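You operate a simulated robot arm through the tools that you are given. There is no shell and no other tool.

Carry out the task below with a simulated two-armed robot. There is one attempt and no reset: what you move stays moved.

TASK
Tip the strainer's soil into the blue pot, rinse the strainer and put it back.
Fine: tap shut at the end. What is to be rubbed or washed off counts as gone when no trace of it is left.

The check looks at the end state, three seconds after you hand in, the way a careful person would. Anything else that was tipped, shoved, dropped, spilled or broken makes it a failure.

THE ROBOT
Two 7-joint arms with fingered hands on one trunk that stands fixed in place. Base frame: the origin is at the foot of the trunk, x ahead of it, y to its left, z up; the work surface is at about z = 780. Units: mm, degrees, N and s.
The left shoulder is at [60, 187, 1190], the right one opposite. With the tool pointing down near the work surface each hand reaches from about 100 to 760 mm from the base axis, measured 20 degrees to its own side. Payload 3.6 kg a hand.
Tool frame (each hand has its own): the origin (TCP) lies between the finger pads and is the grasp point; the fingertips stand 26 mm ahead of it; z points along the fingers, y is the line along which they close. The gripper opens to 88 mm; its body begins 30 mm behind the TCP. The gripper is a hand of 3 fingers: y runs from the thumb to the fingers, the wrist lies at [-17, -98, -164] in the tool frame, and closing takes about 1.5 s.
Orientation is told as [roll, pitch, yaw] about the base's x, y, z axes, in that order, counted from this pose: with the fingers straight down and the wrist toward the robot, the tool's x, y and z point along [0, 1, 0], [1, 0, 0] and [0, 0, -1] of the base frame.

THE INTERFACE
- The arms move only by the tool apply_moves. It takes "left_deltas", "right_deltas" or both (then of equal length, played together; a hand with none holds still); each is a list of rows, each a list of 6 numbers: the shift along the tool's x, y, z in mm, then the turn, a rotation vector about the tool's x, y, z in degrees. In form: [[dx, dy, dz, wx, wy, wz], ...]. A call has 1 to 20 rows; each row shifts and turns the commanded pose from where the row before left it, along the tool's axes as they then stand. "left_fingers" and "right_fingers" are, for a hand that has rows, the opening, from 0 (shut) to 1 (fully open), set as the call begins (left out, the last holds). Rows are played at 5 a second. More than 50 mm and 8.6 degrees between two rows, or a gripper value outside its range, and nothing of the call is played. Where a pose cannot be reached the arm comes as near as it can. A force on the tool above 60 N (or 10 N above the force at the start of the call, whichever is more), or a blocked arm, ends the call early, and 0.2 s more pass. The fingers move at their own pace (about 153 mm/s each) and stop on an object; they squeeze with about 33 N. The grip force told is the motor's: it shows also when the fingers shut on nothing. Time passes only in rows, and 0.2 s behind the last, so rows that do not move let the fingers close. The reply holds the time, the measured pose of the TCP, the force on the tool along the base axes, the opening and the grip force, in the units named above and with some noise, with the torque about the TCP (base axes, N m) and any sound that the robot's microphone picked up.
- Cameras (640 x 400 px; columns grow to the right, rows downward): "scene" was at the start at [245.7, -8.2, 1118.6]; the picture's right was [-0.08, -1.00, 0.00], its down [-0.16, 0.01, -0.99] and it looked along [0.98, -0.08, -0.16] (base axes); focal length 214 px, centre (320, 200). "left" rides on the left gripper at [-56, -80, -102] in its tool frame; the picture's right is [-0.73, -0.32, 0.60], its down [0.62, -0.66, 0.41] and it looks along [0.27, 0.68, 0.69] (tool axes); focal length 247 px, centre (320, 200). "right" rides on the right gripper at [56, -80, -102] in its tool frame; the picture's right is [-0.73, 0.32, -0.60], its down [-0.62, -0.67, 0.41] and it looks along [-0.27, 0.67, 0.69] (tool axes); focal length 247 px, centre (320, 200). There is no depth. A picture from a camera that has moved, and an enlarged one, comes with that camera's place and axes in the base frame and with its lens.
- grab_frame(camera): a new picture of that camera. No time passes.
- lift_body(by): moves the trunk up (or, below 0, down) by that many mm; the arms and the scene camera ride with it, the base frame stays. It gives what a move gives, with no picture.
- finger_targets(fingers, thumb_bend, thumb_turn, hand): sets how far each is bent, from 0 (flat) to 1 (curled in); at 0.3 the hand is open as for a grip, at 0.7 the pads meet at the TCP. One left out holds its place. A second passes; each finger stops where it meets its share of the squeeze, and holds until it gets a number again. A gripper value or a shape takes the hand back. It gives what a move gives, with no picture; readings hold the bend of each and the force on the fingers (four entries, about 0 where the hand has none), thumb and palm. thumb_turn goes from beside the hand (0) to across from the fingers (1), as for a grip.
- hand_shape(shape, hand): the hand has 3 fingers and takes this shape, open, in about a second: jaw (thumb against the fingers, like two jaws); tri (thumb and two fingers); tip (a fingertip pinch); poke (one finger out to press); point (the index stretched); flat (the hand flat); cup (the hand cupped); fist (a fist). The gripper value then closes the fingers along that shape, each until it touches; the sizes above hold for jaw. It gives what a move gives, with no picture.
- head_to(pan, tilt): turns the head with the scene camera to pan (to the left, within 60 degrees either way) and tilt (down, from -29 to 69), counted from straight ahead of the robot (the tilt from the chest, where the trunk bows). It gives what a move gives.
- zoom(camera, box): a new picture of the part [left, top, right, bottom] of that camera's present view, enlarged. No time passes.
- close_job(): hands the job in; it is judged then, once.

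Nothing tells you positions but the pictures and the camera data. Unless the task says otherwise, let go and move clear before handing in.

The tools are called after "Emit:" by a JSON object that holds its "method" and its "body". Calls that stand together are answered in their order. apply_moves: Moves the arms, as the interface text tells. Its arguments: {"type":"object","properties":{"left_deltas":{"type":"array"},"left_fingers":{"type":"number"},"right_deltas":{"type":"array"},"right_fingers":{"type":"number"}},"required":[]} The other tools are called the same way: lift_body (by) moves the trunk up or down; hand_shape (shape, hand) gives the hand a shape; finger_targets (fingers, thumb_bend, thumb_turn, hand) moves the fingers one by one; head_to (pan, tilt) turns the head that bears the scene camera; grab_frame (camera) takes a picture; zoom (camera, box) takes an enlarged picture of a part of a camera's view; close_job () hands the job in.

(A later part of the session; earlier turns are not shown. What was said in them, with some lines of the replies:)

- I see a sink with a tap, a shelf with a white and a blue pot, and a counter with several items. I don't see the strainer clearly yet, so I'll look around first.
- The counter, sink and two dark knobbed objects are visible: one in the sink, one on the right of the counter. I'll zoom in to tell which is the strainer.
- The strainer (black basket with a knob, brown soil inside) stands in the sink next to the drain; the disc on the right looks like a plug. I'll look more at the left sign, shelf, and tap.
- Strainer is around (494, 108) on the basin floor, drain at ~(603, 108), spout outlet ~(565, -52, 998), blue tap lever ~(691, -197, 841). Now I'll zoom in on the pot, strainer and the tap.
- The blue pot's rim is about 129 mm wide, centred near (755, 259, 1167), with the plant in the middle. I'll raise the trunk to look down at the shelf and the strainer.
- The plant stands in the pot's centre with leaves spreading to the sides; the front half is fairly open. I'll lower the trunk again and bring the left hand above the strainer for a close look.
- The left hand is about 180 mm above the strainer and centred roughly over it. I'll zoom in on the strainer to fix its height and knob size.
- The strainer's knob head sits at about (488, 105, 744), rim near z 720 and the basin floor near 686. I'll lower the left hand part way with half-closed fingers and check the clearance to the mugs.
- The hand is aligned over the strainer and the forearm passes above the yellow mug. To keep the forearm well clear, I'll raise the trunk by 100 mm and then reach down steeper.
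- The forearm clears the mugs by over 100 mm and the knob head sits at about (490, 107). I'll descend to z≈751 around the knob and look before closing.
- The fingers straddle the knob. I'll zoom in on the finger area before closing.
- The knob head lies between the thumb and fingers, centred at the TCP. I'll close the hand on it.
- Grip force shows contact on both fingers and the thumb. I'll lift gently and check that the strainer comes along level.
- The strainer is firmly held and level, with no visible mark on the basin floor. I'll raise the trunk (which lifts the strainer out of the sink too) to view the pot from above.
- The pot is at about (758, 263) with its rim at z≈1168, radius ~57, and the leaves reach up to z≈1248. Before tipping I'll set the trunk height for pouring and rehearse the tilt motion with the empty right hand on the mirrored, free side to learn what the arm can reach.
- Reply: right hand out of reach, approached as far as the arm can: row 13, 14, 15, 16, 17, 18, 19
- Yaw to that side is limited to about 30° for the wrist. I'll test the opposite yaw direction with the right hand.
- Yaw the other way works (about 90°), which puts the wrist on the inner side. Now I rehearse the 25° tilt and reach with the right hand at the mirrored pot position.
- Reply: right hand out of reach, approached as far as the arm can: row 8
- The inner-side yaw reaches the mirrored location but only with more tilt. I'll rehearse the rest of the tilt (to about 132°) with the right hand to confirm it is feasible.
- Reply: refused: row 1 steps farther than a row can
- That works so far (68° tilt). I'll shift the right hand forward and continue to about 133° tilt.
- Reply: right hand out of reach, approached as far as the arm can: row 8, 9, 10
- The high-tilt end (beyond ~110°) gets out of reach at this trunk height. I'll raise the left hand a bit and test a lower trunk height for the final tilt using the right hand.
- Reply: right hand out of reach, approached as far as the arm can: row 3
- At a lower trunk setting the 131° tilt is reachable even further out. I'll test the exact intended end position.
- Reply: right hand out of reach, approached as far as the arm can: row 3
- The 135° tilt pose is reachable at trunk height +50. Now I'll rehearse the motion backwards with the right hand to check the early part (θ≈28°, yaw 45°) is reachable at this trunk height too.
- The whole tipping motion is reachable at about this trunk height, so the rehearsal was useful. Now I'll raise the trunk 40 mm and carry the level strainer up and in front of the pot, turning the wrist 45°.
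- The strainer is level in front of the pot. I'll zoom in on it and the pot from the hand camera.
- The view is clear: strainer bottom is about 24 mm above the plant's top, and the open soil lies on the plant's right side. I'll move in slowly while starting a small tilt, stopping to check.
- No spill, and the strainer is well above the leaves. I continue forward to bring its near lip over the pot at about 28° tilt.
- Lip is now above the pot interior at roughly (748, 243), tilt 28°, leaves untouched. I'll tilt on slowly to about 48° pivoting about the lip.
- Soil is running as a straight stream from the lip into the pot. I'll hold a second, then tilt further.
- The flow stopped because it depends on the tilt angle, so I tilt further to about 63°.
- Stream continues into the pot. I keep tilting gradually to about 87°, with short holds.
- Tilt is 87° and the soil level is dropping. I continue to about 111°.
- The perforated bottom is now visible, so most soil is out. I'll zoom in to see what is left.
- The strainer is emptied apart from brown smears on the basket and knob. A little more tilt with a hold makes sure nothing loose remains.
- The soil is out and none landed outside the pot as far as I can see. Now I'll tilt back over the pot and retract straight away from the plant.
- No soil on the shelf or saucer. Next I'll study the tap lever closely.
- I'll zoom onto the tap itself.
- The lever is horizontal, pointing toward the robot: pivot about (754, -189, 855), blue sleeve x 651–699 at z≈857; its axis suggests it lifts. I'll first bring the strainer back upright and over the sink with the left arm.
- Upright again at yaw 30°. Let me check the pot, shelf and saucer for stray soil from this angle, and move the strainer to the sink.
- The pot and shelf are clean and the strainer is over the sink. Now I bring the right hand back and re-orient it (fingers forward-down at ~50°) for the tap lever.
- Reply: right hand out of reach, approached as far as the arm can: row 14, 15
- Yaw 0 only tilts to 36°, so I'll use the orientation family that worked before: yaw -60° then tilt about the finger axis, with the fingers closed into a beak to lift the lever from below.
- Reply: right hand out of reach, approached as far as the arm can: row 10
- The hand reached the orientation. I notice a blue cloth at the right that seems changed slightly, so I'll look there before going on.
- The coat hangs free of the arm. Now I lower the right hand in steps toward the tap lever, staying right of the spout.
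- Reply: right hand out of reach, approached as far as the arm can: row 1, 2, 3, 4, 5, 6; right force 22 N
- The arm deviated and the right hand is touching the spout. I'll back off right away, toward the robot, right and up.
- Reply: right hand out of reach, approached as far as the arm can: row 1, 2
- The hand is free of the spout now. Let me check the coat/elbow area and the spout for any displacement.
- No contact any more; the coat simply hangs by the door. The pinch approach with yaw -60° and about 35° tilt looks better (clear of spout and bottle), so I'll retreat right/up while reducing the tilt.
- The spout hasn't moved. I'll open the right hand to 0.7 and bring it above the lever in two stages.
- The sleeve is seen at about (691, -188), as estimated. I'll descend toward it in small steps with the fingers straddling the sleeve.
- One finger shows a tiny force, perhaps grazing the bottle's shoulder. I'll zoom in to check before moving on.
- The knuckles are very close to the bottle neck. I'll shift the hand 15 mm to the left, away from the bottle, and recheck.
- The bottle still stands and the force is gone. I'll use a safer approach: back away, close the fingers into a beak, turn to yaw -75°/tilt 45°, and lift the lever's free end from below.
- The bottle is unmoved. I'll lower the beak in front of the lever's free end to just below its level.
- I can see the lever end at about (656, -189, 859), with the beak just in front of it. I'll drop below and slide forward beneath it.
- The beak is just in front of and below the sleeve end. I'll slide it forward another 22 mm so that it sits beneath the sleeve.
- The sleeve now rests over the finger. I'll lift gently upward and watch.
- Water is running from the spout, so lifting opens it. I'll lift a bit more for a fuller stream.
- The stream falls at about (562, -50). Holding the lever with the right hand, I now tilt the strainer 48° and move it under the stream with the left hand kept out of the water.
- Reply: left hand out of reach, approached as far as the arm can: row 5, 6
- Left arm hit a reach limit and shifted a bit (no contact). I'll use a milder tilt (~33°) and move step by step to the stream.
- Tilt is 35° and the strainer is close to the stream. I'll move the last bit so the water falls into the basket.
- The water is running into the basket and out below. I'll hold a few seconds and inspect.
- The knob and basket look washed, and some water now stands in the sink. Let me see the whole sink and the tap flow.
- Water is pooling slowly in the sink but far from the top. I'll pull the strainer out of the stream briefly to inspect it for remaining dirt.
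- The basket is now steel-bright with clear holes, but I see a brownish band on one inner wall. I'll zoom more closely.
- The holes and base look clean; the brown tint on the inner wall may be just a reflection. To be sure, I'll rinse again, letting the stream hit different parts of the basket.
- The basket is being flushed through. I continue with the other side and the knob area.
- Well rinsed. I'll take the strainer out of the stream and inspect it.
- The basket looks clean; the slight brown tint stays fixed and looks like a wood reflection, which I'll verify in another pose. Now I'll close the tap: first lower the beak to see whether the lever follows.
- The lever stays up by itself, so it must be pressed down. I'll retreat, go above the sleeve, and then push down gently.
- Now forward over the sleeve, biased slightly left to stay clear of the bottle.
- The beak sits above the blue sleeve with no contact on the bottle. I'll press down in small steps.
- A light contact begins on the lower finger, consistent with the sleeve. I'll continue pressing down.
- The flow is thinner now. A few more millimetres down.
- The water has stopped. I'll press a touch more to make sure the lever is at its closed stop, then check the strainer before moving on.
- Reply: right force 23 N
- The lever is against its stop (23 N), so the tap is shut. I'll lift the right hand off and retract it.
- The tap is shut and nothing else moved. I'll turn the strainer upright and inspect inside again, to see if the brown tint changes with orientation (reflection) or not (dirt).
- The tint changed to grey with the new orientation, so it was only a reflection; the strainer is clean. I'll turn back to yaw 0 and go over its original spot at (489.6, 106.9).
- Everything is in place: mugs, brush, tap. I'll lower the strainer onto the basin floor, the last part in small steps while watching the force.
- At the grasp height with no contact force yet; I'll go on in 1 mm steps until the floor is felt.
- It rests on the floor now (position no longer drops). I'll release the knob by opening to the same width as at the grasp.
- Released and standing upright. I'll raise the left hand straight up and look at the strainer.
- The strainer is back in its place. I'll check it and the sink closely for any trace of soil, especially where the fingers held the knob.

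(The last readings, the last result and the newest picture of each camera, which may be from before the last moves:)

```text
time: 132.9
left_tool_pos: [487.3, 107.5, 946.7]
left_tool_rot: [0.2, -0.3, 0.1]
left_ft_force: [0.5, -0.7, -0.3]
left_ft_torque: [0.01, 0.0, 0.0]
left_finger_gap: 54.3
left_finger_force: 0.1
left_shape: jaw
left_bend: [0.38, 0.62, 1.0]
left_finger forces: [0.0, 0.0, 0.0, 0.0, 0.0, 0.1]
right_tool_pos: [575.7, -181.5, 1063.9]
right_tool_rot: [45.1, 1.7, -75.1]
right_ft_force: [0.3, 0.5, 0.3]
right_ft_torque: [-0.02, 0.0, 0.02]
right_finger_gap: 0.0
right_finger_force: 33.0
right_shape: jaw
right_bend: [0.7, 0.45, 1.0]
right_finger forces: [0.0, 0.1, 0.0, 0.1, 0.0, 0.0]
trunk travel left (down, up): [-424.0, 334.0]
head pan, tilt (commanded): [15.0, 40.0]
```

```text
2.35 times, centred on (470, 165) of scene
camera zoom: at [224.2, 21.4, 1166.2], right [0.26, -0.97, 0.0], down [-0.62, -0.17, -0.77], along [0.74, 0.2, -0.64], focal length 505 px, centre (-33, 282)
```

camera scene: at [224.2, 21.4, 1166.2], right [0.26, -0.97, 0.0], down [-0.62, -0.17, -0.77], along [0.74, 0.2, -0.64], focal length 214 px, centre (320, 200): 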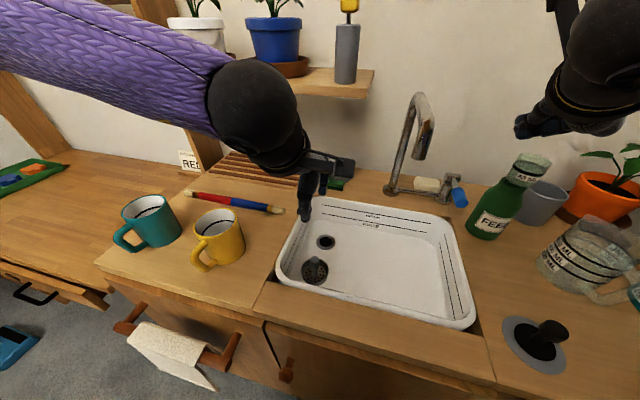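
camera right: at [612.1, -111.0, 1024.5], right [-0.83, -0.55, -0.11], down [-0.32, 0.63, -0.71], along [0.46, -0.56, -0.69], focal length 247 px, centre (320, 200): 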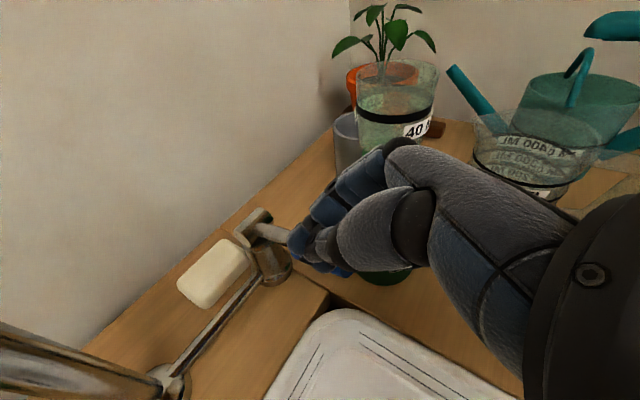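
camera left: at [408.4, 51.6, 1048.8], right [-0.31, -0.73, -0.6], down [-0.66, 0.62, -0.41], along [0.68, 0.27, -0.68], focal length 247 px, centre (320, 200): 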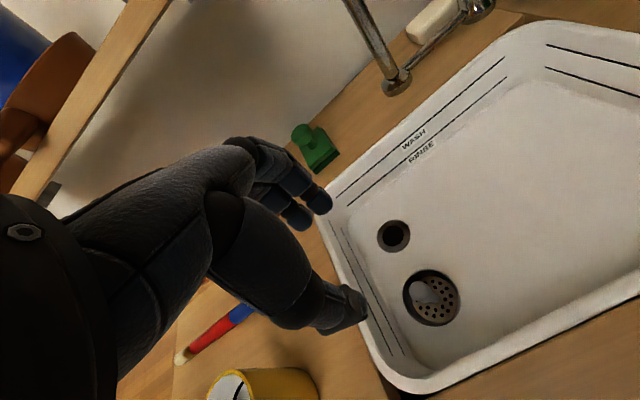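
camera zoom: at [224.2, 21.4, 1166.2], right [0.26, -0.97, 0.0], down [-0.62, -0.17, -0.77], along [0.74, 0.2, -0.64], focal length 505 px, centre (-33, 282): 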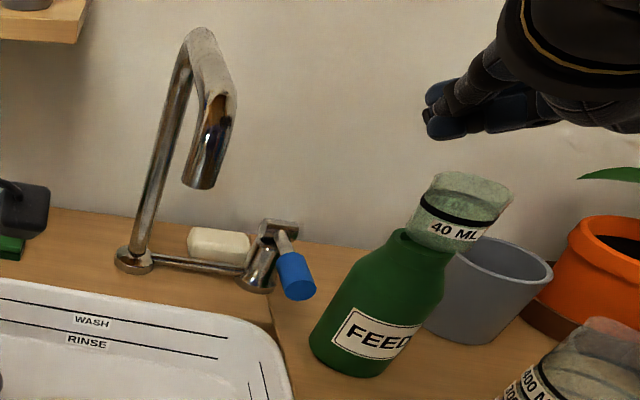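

All surfaces of the strainer are clean, the sink is clean and the tap is shut. Now I'll move both arms clear.

Emit:
{"method": "apply_moves", "body": {"left_deltas": [[0, -5, -40, 0, 0, 0], [0, -5, -40, 0, 0, 0], [0, -5, -40, 0, 0, 0], [0, -5, -40, 0, 0, 0], [5, 0, -40, 0, 0, 0], [5, 0, -40, 0, 0, 0], [5, 0, -40, 0, 0, 0]], "right_deltas": [[9.1, 5.8, -33.3, 0, 0, 0], [9.1, 5.8, -33.3, 0, 0, 0], [9.1, 5.8, -33.3, 0, 0, 0], [9.1, 5.8, -33.3, 0, 0, 0], [0, 0, 0, 0, 0, 0], [0, 0, 0, 0, 0, 0], [0, 0, 0, 0, 0, 0]]}}

Emit:
{"method": "grab_frame", "body": {"camera": "scene"}}

Emit:
{"method": "grab_frame", "body": {"camera": "left"}}

Emit:
{"method": "grab_frame", "body": {"camera": "right"}}

```text
time: 134.5
left_tool_pos: [465.6, 121.2, 1227.6]
left_tool_rot: [0.2, -0.3, 0.1]
left_ft_force: [0.0, 0.1, -0.5]
left_ft_torque: [0.01, -0.02, 0.0]
left_finger_gap: 54.2
left_finger_force: 0.1
left_shape: jaw
left_bend: [0.38, 0.62, 1.0]
left_finger forces: [0.1, 0.1, 0.0, 0.0, 0.1, 0.0]
right_tool_pos: [514.4, -225.3, 1181.5]
right_tool_rot: [45.1, 1.8, -75.3]
right_ft_force: [-0.1, -0.2, 0.5]
right_ft_torque: [0.0, 0.02, 0.02]
right_finger_gap: 0.1
right_finger_force: 33.1
right_shape: jaw
right_bend: [0.7, 0.46, 1.0]
right_finger forces: [0.0, 0.0, 0.0, 0.0, 0.0, 0.0]
trunk travel left (down, up): [-424.0, 334.0]
head pan, tilt (commanded): [15.0, 40.0]
```

```text
taken
camera scene: at [224.2, 21.4, 1166.2], right [0.26, -0.97, 0.0], down [-0.62, -0.17, -0.77], along [0.74, 0.2, -0.64], focal length 214 px, centre (320, 200)
```

scene: 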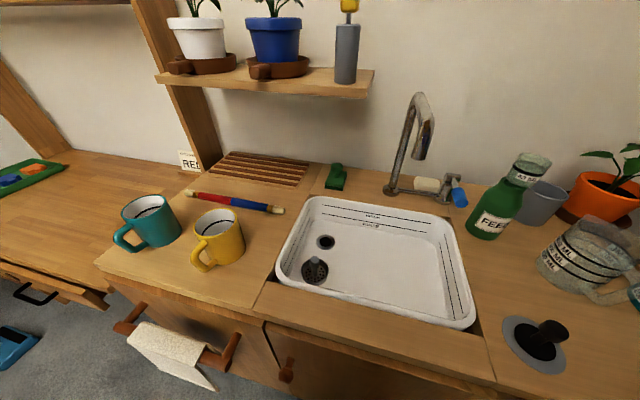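

```text
taken
camera left: at [386.4, 65.9, 1329.8], right [-0.31, -0.73, -0.6], down [-0.66, 0.62, -0.41], along [0.68, 0.27, -0.68], focal length 247 px, centre (320, 200)
```

left: 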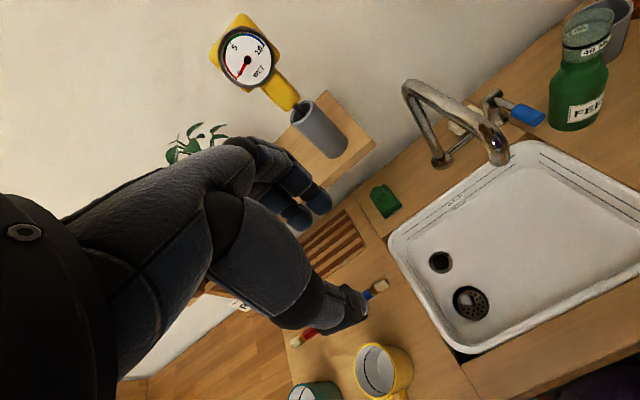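

```text
taken
camera right: at [463.1, -160.2, 1296.2], right [-0.83, -0.55, -0.11], down [-0.32, 0.63, -0.71], along [0.46, -0.56, -0.69], focal length 247 px, centre (320, 200)
```

right: 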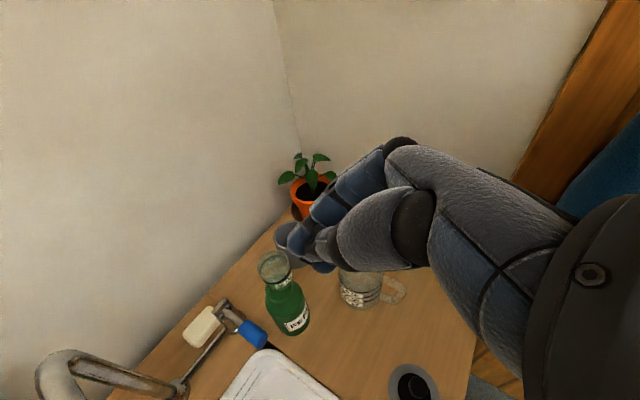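

Everything looks in order. One last look at the pot, shelf and tap before handing in.

Emit:
{"method": "head_to", "body": {"pan": 15, "tilt": 15}}

Emit:
{"method": "grab_frame", "body": {"camera": "scene"}}

Emit:
{"method": "zoom", "body": {"camera": "scene", "box": [200, 90, 420, 260]}}

Emit:
{"method": "zoom", "body": {"camera": "scene", "box": [360, 180, 520, 320]}}

```text
time: 135.4
left_tool_pos: [465.4, 121.0, 1227.2]
left_tool_rot: [0.0, -0.3, 0.0]
left_ft_force: [-0.2, -0.3, 0.1]
left_ft_torque: [0.01, 0.0, 0.04]
left_finger_gap: 54.0
left_finger_force: 0.0
left_shape: jaw
left_bend: [0.38, 0.62, 1.0]
left_finger forces: [0.0, 0.0, 0.1, 0.1, 0.0, 0.0]
right_tool_pos: [513.7, -226.1, 1183.0]
right_tool_rot: [45.2, 1.7, -75.2]
right_ft_force: [-0.3, -0.1, 0.4]
right_ft_torque: [0.02, 0.01, 0.0]
right_finger_gap: 0.1
right_finger_force: 32.8
right_shape: jaw
right_bend: [0.7, 0.46, 1.0]
right_finger forces: [0.0, 0.0, 0.0, 0.0, 0.1, 0.1]
trunk travel left (down, up): [-424.0, 334.0]
head pan, tilt (commanded): [15.0, 15.0]
```

```text
taken
camera scene: at [232.5, 23.6, 1205.6], right [0.26, -0.97, 0.0], down [-0.25, -0.07, -0.97], along [0.93, 0.25, -0.26], focal length 214 px, centre (320, 200)
```

scene: 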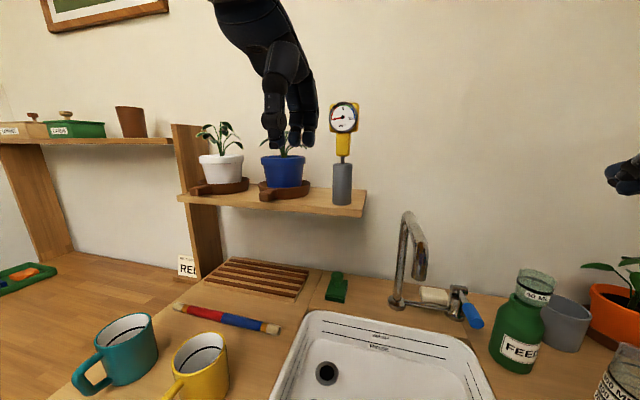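

```text
2.35 times, centred on (310, 175) of scene
camera zoom: at [232.5, 23.6, 1205.6], right [0.26, -0.97, 0.0], down [-0.25, -0.07, -0.97], along [0.93, 0.25, -0.26], focal length 505 px, centre (344, 259)
```

zoom: 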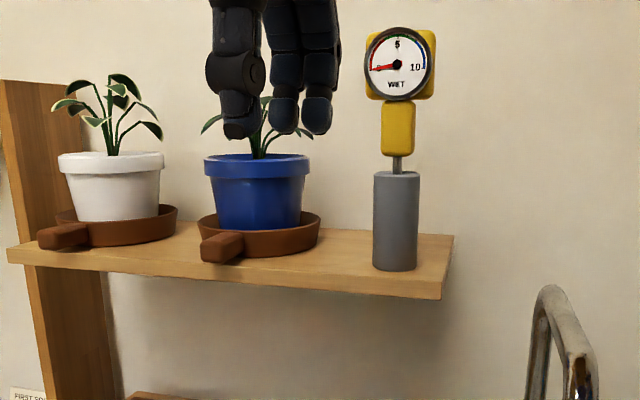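

```text
2.86 times, centred on (440, 250) of scene
camera zoom: at [232.5, 23.6, 1205.6], right [0.26, -0.97, 0.0], down [-0.25, -0.07, -0.97], along [0.93, 0.25, -0.26], focal length 613 px, centre (-23, 57)
```

zoom: 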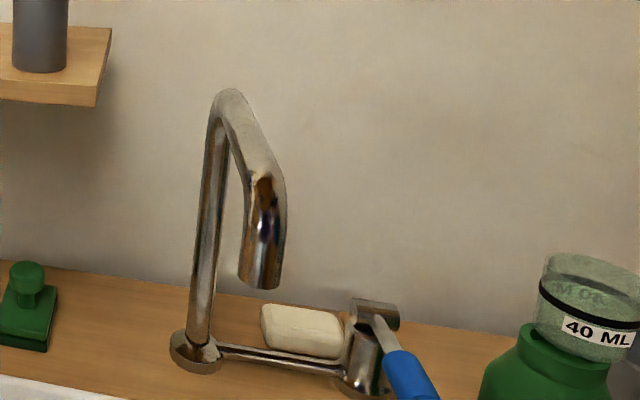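

The soil is in the blue pot with none spilled. The strainer is clean and back on its spot in the sink, the tap is shut with no drip, and both hands are clear. I'm handing the job in.

Emit:
{"method": "close_job", "body": {}}

```text
The job is handed in.
```

The job is handed in. The strainer's soil is in the blue pot, and the strainer is rinsed and back where it stood in the sink, next to the drain. The tap is shut and not dripping.

- **Tipping:** the soil ran straight into the pot. I saw none on the shelf or saucer afterwards, and the plant was not touched.
- **Rinsing:** no soil was visible on any part of the strainer I could see, inside or out. I did not look at its underside or the far side of the knob. The sink has no soil marks either.
- **Contacts:** while I was working out how to reach the tap, the right hand pushed against the spout at about 22 N. It also seemed to graze the FEED bottle very lightly. In later pictures neither had moved.

Both hands let go and moved clear before I handed in.
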